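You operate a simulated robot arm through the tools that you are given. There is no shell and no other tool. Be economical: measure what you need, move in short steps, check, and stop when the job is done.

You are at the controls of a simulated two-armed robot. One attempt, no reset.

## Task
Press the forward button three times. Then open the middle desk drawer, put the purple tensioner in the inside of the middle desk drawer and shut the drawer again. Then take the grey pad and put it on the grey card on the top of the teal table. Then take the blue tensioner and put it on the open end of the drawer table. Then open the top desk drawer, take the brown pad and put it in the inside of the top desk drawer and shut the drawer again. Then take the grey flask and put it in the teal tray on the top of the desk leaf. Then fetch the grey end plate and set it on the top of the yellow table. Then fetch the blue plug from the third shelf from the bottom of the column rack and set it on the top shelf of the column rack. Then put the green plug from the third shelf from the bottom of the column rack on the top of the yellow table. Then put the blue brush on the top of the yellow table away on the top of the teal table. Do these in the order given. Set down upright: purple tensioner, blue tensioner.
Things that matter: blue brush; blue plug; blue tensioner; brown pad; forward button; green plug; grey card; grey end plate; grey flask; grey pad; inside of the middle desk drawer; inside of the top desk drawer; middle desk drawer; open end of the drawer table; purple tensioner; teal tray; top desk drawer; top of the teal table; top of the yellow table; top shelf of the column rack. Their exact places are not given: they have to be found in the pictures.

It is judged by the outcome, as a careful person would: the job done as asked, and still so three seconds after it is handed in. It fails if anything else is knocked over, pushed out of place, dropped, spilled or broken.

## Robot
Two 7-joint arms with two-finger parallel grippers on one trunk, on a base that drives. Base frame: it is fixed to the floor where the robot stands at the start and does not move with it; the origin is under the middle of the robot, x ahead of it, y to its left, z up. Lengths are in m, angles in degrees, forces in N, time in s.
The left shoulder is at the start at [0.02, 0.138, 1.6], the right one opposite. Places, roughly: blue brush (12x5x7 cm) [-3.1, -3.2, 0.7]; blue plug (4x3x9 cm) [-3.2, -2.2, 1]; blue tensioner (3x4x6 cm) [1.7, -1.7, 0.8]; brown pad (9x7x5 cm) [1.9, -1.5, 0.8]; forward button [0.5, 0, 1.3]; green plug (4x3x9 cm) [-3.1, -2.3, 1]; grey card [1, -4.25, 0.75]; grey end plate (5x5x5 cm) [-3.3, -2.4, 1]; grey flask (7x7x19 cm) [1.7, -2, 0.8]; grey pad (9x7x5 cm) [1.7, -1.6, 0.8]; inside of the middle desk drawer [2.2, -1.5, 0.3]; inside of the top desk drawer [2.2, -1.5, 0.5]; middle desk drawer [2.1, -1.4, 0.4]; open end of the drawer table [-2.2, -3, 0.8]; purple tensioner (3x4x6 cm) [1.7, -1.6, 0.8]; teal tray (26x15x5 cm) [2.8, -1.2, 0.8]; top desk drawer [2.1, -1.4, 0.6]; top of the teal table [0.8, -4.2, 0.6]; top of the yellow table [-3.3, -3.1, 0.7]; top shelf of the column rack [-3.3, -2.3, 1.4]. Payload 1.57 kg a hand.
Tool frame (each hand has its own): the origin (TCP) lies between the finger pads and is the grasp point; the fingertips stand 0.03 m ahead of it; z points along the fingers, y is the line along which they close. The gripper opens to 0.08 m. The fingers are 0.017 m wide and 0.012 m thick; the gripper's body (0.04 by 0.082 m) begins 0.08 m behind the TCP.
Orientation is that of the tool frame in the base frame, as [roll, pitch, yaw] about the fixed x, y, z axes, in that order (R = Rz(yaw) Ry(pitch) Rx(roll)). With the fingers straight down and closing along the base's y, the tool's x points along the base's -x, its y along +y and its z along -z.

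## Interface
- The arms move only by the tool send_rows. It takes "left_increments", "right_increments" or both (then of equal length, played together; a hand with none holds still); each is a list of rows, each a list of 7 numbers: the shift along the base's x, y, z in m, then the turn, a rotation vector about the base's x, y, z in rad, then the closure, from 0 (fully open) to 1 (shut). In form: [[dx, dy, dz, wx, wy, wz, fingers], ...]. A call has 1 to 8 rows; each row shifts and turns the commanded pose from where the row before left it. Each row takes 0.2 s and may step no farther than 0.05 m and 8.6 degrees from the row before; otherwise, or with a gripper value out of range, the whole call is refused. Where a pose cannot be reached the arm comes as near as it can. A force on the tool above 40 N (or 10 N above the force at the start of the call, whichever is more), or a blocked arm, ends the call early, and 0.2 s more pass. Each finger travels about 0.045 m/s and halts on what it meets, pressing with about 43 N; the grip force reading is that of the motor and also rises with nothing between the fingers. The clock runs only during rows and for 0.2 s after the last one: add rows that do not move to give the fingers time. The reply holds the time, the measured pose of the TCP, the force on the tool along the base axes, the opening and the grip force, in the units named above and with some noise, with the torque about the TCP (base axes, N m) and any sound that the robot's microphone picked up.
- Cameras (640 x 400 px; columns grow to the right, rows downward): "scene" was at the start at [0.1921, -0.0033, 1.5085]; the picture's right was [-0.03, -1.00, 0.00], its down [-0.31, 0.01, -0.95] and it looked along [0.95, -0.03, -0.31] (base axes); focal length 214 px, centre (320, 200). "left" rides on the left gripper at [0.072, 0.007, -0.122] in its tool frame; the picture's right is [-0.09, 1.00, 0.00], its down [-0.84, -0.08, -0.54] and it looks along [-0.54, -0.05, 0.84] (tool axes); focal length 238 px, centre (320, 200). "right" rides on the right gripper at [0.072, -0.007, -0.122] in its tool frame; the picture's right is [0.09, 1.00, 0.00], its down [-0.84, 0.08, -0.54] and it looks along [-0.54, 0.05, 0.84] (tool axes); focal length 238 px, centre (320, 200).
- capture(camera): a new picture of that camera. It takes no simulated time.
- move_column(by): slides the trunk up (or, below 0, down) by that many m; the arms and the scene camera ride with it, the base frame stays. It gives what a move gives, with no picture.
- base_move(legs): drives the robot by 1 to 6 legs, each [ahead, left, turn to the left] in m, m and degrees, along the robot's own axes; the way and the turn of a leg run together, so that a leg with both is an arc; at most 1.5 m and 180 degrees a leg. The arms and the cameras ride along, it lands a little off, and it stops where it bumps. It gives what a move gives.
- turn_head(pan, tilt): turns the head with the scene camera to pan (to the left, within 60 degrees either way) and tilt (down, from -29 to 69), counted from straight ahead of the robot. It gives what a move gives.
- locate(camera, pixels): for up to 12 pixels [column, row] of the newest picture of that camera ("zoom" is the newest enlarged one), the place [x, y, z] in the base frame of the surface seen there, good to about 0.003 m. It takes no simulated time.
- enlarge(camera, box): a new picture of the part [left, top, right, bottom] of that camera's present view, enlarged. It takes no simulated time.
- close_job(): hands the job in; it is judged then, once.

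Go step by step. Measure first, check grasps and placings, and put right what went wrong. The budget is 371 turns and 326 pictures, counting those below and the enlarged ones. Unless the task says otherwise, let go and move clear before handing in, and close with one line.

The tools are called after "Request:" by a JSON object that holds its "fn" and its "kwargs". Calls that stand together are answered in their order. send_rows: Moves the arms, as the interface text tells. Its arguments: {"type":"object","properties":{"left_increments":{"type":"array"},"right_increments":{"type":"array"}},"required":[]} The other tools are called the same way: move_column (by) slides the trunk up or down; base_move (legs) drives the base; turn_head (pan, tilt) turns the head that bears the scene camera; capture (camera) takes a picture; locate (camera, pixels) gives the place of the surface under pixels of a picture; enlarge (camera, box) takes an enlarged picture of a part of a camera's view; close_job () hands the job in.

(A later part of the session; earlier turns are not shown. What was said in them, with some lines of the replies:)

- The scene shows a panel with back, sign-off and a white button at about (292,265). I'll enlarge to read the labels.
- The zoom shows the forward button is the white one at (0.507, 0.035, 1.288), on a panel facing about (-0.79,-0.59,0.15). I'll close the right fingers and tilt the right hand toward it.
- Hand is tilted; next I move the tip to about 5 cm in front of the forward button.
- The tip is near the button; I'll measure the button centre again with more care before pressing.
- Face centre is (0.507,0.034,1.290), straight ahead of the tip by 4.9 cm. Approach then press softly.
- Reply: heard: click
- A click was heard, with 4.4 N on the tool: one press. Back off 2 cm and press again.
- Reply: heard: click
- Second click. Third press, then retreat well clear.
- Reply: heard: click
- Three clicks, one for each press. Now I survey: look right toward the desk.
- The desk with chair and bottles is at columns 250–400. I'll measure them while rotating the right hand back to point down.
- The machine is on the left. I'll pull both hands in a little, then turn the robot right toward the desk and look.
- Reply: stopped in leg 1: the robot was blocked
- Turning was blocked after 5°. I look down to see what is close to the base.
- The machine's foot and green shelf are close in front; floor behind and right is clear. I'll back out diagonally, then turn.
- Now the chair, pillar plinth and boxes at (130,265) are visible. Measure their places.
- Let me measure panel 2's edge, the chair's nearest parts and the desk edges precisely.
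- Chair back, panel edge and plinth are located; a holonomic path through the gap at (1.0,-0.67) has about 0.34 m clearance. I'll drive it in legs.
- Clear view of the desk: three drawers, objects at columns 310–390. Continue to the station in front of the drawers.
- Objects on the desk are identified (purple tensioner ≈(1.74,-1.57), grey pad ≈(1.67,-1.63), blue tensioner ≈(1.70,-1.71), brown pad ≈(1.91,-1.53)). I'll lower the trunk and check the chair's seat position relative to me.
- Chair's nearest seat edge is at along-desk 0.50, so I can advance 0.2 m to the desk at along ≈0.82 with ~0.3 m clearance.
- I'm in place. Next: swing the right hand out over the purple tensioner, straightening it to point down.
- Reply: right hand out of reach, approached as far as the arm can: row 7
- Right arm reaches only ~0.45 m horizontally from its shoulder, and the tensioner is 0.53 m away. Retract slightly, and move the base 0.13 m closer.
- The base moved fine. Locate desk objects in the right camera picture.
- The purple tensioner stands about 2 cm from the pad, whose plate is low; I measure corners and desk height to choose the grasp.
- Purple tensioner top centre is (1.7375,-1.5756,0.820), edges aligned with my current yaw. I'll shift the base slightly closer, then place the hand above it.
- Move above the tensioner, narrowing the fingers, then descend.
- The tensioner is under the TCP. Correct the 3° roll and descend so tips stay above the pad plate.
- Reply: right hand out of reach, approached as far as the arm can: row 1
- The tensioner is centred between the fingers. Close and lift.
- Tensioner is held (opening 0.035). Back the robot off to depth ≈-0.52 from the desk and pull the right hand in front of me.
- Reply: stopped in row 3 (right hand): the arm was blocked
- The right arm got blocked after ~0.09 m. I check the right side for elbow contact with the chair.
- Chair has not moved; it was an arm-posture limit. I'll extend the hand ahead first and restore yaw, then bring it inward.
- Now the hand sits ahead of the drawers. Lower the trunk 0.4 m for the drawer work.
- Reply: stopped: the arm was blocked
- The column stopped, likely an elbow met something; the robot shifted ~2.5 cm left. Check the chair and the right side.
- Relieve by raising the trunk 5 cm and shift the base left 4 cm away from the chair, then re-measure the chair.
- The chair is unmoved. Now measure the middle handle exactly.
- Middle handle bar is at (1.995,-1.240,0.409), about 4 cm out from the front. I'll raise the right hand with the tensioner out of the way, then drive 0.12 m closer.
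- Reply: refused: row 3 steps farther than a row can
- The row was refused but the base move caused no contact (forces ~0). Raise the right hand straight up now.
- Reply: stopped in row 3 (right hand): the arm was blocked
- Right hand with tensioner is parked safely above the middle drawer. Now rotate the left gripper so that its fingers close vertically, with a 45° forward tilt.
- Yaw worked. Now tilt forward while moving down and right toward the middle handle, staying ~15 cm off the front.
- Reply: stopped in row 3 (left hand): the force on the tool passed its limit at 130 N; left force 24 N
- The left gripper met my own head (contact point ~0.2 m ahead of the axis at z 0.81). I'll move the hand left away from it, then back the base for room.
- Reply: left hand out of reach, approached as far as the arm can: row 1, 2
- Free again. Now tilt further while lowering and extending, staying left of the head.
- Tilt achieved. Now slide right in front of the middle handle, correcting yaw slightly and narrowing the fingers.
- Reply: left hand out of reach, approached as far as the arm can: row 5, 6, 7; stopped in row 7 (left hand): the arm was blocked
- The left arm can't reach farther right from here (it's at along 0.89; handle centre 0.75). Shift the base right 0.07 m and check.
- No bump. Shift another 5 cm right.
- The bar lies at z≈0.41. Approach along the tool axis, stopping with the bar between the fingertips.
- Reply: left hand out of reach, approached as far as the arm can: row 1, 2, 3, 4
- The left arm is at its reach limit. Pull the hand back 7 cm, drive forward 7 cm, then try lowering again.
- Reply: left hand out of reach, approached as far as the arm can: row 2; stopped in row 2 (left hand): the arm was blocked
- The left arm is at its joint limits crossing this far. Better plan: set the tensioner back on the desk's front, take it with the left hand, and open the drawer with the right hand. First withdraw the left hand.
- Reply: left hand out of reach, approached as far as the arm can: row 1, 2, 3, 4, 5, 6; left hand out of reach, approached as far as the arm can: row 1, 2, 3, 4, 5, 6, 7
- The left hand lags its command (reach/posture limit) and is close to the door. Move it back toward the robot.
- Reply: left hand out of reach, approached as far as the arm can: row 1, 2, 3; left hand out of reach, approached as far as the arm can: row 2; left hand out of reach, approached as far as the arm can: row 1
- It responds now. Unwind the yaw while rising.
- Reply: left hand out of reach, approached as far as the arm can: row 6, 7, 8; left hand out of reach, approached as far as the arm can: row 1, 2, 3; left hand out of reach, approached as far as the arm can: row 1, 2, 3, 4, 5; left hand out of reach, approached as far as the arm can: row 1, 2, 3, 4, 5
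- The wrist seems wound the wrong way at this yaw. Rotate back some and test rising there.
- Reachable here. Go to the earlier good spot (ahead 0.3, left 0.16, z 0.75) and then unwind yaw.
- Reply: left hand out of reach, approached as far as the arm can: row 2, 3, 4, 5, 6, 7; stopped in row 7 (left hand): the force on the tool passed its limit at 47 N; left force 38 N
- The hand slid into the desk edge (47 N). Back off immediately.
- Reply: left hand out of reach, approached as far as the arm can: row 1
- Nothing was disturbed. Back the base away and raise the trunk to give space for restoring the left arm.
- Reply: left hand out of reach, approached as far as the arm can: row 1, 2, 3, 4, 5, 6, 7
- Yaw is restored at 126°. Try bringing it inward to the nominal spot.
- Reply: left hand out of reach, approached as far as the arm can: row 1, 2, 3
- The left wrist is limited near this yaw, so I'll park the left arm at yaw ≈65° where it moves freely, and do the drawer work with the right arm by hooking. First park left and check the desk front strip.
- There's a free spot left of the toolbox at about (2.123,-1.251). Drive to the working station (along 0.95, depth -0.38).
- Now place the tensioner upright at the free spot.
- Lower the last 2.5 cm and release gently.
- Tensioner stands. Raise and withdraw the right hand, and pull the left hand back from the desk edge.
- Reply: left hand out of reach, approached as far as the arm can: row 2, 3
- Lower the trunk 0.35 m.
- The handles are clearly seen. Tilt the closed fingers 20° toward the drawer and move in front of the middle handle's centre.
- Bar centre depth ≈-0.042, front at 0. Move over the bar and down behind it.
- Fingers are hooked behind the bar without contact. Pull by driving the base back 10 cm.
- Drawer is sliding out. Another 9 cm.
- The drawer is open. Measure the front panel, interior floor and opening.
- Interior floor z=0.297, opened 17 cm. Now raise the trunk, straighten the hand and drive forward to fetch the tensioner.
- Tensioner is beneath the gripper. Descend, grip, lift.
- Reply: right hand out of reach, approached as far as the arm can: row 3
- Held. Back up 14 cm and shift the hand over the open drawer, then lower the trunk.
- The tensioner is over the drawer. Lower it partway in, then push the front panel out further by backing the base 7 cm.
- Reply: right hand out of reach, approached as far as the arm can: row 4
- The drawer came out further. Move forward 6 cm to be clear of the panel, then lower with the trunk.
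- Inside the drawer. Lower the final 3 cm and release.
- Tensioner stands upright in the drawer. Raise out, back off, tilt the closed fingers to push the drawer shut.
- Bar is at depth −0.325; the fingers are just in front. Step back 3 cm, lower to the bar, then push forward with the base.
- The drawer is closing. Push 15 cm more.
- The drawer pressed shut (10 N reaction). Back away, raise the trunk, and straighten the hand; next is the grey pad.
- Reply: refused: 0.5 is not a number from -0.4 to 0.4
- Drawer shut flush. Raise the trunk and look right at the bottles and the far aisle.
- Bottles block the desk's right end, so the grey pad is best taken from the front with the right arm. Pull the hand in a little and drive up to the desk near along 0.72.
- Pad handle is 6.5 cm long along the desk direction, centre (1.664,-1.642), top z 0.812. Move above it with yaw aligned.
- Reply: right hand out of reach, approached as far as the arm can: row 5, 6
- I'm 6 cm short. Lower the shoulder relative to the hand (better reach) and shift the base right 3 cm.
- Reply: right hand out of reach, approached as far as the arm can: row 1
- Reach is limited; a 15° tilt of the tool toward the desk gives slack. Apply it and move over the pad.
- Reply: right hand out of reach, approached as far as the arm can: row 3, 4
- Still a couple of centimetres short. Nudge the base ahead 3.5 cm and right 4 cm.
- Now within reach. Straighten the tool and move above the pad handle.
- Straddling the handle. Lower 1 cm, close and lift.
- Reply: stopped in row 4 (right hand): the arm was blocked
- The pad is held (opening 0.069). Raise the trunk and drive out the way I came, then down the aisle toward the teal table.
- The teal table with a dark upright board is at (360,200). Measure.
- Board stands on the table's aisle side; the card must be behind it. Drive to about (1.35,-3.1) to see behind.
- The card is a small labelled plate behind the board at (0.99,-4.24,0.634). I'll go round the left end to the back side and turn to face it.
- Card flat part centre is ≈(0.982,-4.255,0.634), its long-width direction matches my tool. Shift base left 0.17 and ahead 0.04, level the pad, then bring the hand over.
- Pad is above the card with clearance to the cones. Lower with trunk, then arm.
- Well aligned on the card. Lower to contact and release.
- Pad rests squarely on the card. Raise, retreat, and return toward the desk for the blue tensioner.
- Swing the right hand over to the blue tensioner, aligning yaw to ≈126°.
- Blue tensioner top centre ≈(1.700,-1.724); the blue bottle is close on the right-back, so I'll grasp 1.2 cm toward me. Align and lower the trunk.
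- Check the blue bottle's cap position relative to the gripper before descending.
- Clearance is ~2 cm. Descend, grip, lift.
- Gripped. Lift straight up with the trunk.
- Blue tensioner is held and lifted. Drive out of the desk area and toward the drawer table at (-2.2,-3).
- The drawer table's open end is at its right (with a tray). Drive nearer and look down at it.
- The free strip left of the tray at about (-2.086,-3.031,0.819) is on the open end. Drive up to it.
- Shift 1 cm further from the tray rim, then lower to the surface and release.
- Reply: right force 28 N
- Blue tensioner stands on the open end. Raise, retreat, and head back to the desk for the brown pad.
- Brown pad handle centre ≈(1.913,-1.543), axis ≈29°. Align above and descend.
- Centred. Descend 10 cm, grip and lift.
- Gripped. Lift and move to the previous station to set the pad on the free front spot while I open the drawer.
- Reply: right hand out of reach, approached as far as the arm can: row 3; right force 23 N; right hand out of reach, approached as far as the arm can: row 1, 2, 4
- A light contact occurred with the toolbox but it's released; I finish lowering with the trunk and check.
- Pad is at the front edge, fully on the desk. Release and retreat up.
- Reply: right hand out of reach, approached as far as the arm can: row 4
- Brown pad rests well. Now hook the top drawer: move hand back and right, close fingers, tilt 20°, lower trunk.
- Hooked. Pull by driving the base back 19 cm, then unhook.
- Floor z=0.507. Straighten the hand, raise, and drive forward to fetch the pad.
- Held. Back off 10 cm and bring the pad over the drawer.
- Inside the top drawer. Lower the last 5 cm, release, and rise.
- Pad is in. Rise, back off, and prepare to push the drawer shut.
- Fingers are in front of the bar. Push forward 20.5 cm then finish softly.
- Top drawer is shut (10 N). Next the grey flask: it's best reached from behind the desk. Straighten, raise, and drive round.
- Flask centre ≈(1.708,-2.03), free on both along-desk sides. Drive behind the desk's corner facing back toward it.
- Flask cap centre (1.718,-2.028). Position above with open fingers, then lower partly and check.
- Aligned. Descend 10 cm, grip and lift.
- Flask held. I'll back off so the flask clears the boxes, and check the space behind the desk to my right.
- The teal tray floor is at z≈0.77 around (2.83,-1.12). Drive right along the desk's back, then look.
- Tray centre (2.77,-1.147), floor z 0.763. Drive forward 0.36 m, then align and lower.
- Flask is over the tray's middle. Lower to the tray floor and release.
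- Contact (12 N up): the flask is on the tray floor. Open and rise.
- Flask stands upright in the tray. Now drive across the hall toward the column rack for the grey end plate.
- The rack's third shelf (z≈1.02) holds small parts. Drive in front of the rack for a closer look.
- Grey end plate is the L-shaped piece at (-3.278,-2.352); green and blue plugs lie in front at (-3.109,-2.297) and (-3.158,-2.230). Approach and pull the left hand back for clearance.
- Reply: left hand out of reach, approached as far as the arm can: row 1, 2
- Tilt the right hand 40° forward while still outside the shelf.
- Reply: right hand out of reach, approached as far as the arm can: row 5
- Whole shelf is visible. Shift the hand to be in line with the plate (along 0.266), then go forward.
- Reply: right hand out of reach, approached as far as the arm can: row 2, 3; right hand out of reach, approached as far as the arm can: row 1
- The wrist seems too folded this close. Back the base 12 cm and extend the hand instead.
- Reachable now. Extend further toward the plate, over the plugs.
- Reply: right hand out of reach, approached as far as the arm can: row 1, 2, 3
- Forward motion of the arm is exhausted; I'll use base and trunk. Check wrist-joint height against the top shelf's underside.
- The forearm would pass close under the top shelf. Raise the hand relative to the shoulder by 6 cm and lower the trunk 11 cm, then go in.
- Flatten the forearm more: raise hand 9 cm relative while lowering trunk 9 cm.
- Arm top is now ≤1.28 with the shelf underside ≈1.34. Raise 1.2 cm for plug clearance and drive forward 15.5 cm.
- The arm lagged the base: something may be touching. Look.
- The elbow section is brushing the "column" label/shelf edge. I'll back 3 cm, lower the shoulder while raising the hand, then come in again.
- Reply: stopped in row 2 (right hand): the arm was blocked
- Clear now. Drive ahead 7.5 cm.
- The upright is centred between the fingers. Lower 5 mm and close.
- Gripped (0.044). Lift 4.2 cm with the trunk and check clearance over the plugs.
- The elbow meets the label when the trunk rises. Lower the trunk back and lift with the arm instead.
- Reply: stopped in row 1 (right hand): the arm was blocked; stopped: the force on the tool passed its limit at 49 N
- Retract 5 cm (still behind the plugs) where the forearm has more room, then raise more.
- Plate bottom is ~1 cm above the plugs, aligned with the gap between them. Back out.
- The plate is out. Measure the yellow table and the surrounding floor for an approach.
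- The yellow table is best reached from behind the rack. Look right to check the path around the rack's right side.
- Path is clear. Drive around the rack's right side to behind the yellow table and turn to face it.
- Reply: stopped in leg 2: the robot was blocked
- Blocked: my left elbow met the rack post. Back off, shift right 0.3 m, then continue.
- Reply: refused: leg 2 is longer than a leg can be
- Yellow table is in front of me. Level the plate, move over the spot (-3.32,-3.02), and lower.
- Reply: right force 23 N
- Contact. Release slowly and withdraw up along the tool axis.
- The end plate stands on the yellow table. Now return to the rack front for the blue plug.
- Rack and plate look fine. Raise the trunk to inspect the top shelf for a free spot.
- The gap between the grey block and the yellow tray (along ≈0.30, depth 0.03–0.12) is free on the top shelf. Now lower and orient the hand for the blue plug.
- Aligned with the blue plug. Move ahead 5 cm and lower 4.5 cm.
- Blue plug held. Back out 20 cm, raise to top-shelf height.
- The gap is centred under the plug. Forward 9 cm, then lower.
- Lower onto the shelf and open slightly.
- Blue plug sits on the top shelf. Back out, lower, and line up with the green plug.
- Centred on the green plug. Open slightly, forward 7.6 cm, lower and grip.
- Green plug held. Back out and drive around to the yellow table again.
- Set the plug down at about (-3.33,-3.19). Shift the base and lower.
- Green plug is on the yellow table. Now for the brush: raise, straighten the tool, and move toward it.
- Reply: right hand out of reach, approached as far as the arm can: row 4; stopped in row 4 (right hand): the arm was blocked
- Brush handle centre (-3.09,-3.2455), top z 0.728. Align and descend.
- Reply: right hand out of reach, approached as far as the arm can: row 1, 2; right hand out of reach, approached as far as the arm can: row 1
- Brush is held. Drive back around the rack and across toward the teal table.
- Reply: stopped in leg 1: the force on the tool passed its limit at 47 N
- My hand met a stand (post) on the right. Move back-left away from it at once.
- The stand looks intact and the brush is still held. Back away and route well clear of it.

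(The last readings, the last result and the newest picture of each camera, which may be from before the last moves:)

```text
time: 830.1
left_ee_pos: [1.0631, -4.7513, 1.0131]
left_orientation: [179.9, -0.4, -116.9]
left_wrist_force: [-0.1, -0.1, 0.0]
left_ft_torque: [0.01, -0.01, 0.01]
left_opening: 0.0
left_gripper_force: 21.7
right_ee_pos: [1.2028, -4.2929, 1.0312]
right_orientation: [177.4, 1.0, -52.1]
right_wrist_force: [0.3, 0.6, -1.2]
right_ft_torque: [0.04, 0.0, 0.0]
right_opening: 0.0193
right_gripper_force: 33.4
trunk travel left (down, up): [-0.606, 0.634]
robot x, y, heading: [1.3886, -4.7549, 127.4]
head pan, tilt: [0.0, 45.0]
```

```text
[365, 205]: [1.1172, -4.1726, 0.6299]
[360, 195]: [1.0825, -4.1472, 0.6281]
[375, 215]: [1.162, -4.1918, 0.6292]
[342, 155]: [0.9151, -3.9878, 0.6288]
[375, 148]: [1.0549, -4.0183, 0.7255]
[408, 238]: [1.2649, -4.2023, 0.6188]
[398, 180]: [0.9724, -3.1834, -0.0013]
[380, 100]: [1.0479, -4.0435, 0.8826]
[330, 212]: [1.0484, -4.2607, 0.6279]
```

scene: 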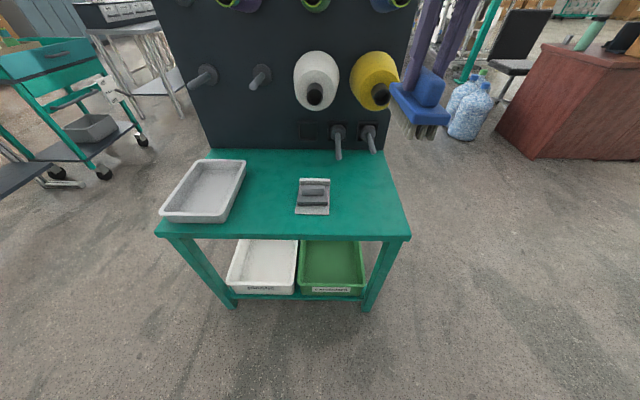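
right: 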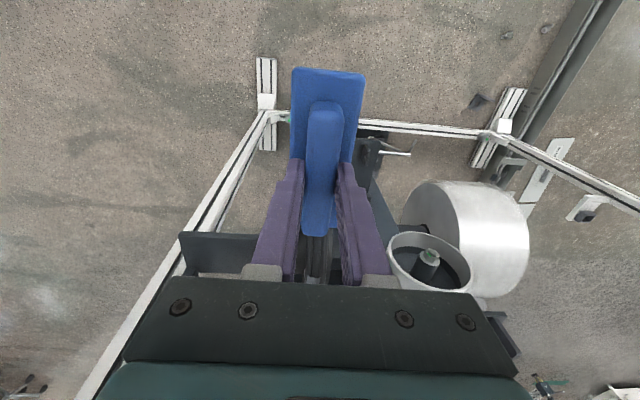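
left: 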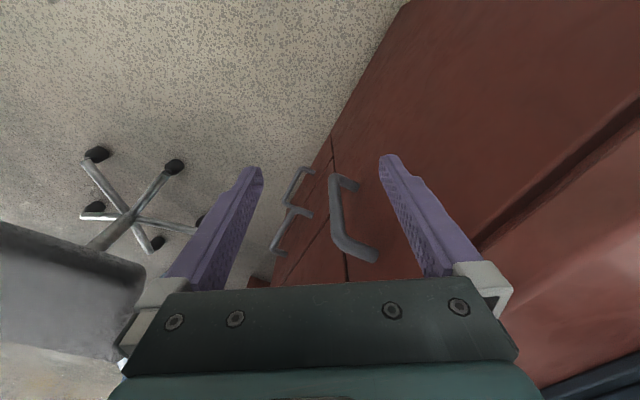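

Free spot at (1.117,-4.168). Move ahead 15 cm, level, and lower.

Request:
{"fn": "base_move", "kwargs": {"legs": [[0.15, 0, 0]]}}

Request:
{"fn": "send_rows", "kwargs": {"right_increments": [[0, 0, 0, 0.0225, -0.029, 0, 1]]}}

Request:
{"fn": "move_column", "kwargs": {"by": -0.25}}

Request:
{"fn": "capture", "kwargs": {"camera": "right"}}

Request:
{"fn": "capture", "kwargs": {"camera": "scene"}}

```text
time: 831.5
left_ee_pos: [0.9705, -4.6301, 1.0126]
left_orientation: [179.8, -0.4, -117.2]
left_wrist_force: [0.5, -0.2, -0.2]
left_ft_torque: [0.02, -0.03, -0.03]
left_opening: 0.0001
left_gripper_force: 21.3
right_ee_pos: [1.1122, -4.1727, 1.0304]
right_orientation: [177.4, 1.0, -52.3]
right_wrist_force: [-0.6, 0.0, -1.0]
right_ft_torque: [0.02, 0.0, 0.01]
right_opening: 0.019
right_gripper_force: 33.0
trunk travel left (down, up): [-0.606, 0.634]
robot x, y, heading: [1.3024, -4.6373, 127.2]
head pan, tilt: [0.0, 45.0]
```

```text
time: 831.9
left_ee_pos: [0.9714, -4.6299, 1.0137]
left_orientation: [179.8, -0.4, -117.2]
left_wrist_force: [0.8, -0.4, -0.3]
left_ft_torque: [0.02, 0.01, -0.02]
left_opening: 0.0
left_gripper_force: 21.3
right_ee_pos: [1.1127, -4.1721, 1.0305]
right_orientation: [179.3, 1.0, -52.4]
right_wrist_force: [0.0, 0.3, -0.7]
right_ft_torque: [0.02, 0.04, -0.03]
right_opening: 0.0193
right_gripper_force: 33.4
trunk travel left (down, up): [-0.606, 0.634]
robot x, y, heading: [1.3042, -4.6334, 127.6]
head pan, tilt: [0.0, 45.0]
```

```text
time: 834.5
left_ee_pos: [0.97, -4.6305, 0.7636]
left_orientation: [179.8, -0.4, -117.2]
left_wrist_force: [-0.4, 0.5, -0.3]
left_ft_torque: [0.01, 0.0, -0.01]
left_opening: 0.0001
left_gripper_force: 21.3
right_ee_pos: [1.1129, -4.1715, 0.7806]
right_orientation: [179.6, 0.9, -52.3]
right_wrist_force: [-0.5, -0.6, -1.4]
right_ft_torque: [-0.03, -0.01, 0.03]
right_opening: 0.0192
right_gripper_force: 33.5
trunk travel left (down, up): [-0.356, 0.884]
robot x, y, heading: [1.2992, -4.6368, 127.1]
head pan, tilt: [0.0, 45.0]
```

```text
99 pictures are left
```

right: 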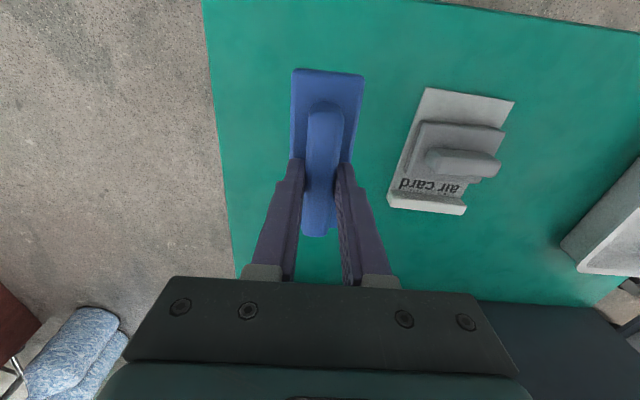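

```text
98 pictures are left
```

scene: 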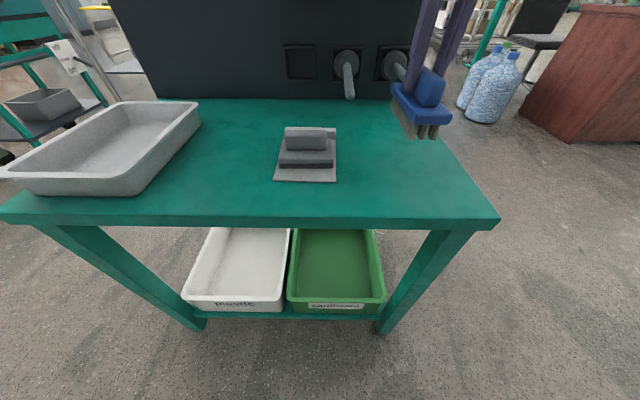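

Request:
{"fn": "move_column", "kwargs": {"by": -0.068}}

Request:
{"fn": "send_rows", "kwargs": {"right_increments": [[0, 0, -0.004, 0, 0, 0, 1], [0, 0, -0.004, 0, 0, 0, 1], [0, 0, -0.003, 0, 0, 0, 1]]}}

Request:
{"fn": "capture", "kwargs": {"camera": "scene"}}

```text
time: 835.6
left_ee_pos: [0.9706, -4.6294, 0.6956]
left_orientation: [179.8, -0.4, -117.1]
left_wrist_force: [-0.7, 0.1, -0.1]
left_ft_torque: [-0.03, 0.0, 0.01]
left_opening: 0.0002
left_gripper_force: 20.9
right_ee_pos: [1.1121, -4.173, 0.7128]
right_orientation: [179.5, 1.0, -52.3]
right_wrist_force: [0.6, 0.5, -0.7]
right_ft_torque: [0.0, 0.01, -0.01]
right_opening: 0.0193
right_gripper_force: 33.6
trunk travel left (down, up): [-0.288, 0.952]
robot x, y, heading: [1.3008, -4.634, 127.4]
head pan, tilt: [0.0, 45.0]
```

```text
time: 836.4
left_ee_pos: [0.9712, -4.6297, 0.6954]
left_orientation: [179.7, -0.5, -117.2]
left_wrist_force: [-0.2, 0.7, 0.4]
left_ft_torque: [0.04, 0.01, 0.01]
left_opening: 0.0
left_gripper_force: 21.3
right_ee_pos: [1.1122, -4.1694, 0.703]
right_orientation: [179.4, 1.2, -52.4]
right_wrist_force: [0.9, -2.7, 8.3]
right_ft_torque: [0.31, 0.08, -0.04]
right_opening: 0.0194
right_gripper_force: 33.7
trunk travel left (down, up): [-0.288, 0.952]
robot x, y, heading: [1.3006, -4.6321, 127.2]
head pan, tilt: [0.0, 45.0]
```

```text
97 pictures are left
```

scene: 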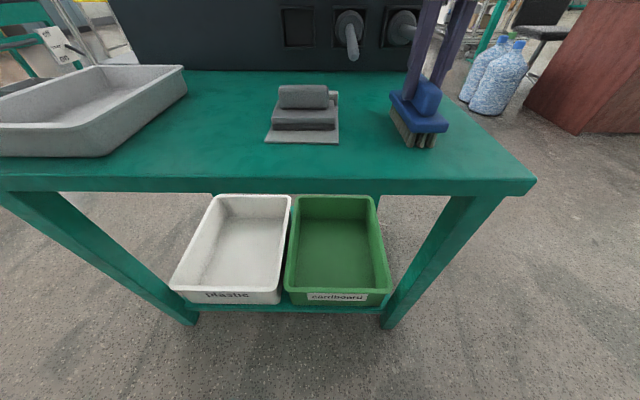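

Contact at 8 N with the brush standing on its bristles. Release and rise.

Request:
{"fn": "send_rows", "kwargs": {"right_increments": [[0, 0, -0.002, 0, 0, 0, 0.95], [0, 0, 0, 0, 0, 0, 0.6], [0, 0, 0, 0, 0, 0, 0.3], [0, 0, 0, 0, 0, 0, 0.2], [0, 0, 0.02, 0, 0, 0, 0.2], [0, 0, 0.03, 0, 0, 0, 0.2]]}}

Request:
{"fn": "move_column", "kwargs": {"by": 0.3}}

Request:
{"fn": "base_move", "kwargs": {"legs": [[-0.25, 0, 0]]}}

Request:
{"fn": "capture", "kwargs": {"camera": "scene"}}

```text
time: 837.8
left_ee_pos: [0.9698, -4.6303, 0.6947]
left_orientation: [179.8, -0.4, -117.2]
left_wrist_force: [0.3, 0.2, -0.5]
left_ft_torque: [-0.04, 0.0, 0.01]
left_opening: 0.0
left_gripper_force: 21.3
right_ee_pos: [1.1131, -4.183, 0.7317]
right_orientation: [179.9, -1.1, -51.3]
right_wrist_force: [0.2, -0.1, -0.4]
right_ft_torque: [-0.01, -0.01, -0.02]
right_opening: 0.0641
right_gripper_force: 0.0
trunk travel left (down, up): [-0.288, 0.952]
robot x, y, heading: [1.3015, -4.6306, 127.5]
head pan, tilt: [0.0, 45.0]
```

```text
time: 840.8
left_ee_pos: [0.9705, -4.6303, 0.9952]
left_orientation: [179.8, -0.5, -117.2]
left_wrist_force: [-0.8, -0.6, 0.1]
left_ft_torque: [0.02, 0.02, -0.02]
left_opening: 0.0
left_gripper_force: 20.7
right_ee_pos: [1.116, -4.1808, 1.0333]
right_orientation: [179.6, -1.1, -51.8]
right_wrist_force: [0.1, -0.3, -0.1]
right_ft_torque: [0.03, 0.06, 0.02]
right_opening: 0.064
right_gripper_force: 0.1
trunk travel left (down, up): [-0.588, 0.652]
robot x, y, heading: [1.3006, -4.6346, 127.2]
head pan, tilt: [0.0, 45.0]
```

```text
time: 842.6
left_ee_pos: [1.1197, -4.8242, 0.9957]
left_orientation: [179.8, -0.3, -117.3]
left_wrist_force: [-0.8, -0.2, 0.7]
left_ft_torque: [-0.01, 0.0, 0.0]
left_opening: 0.0
left_gripper_force: 21.4
right_ee_pos: [1.2677, -4.3723, 1.0342]
right_orientation: [179.4, -1.1, -52.4]
right_wrist_force: [-0.1, 0.4, -0.6]
right_ft_torque: [0.03, 0.0, 0.02]
right_opening: 0.0639
right_gripper_force: 0.1
trunk travel left (down, up): [-0.588, 0.652]
robot x, y, heading: [1.4461, -4.8254, 127.4]
head pan, tilt: [0.0, 45.0]
```

```text
96 pictures are left
```

scene: 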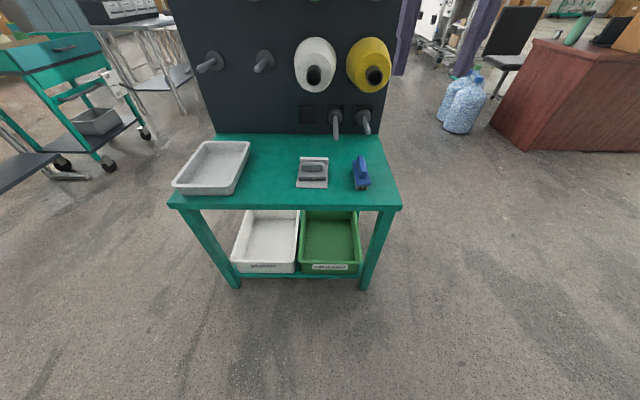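

The brush stands on the teal table beside the pad and card, and both hands are clear. All the steps are done, so I'm handing in.

Request:
{"fn": "close_job", "kwargs": {}}

```text
The job is handed in.
```

The job is handed in with all ten steps done in the order given. Nothing was seen knocked over, but the arms brushed several things along the way: the chair, the toolbox, the desk front, the rack and the reel stand.
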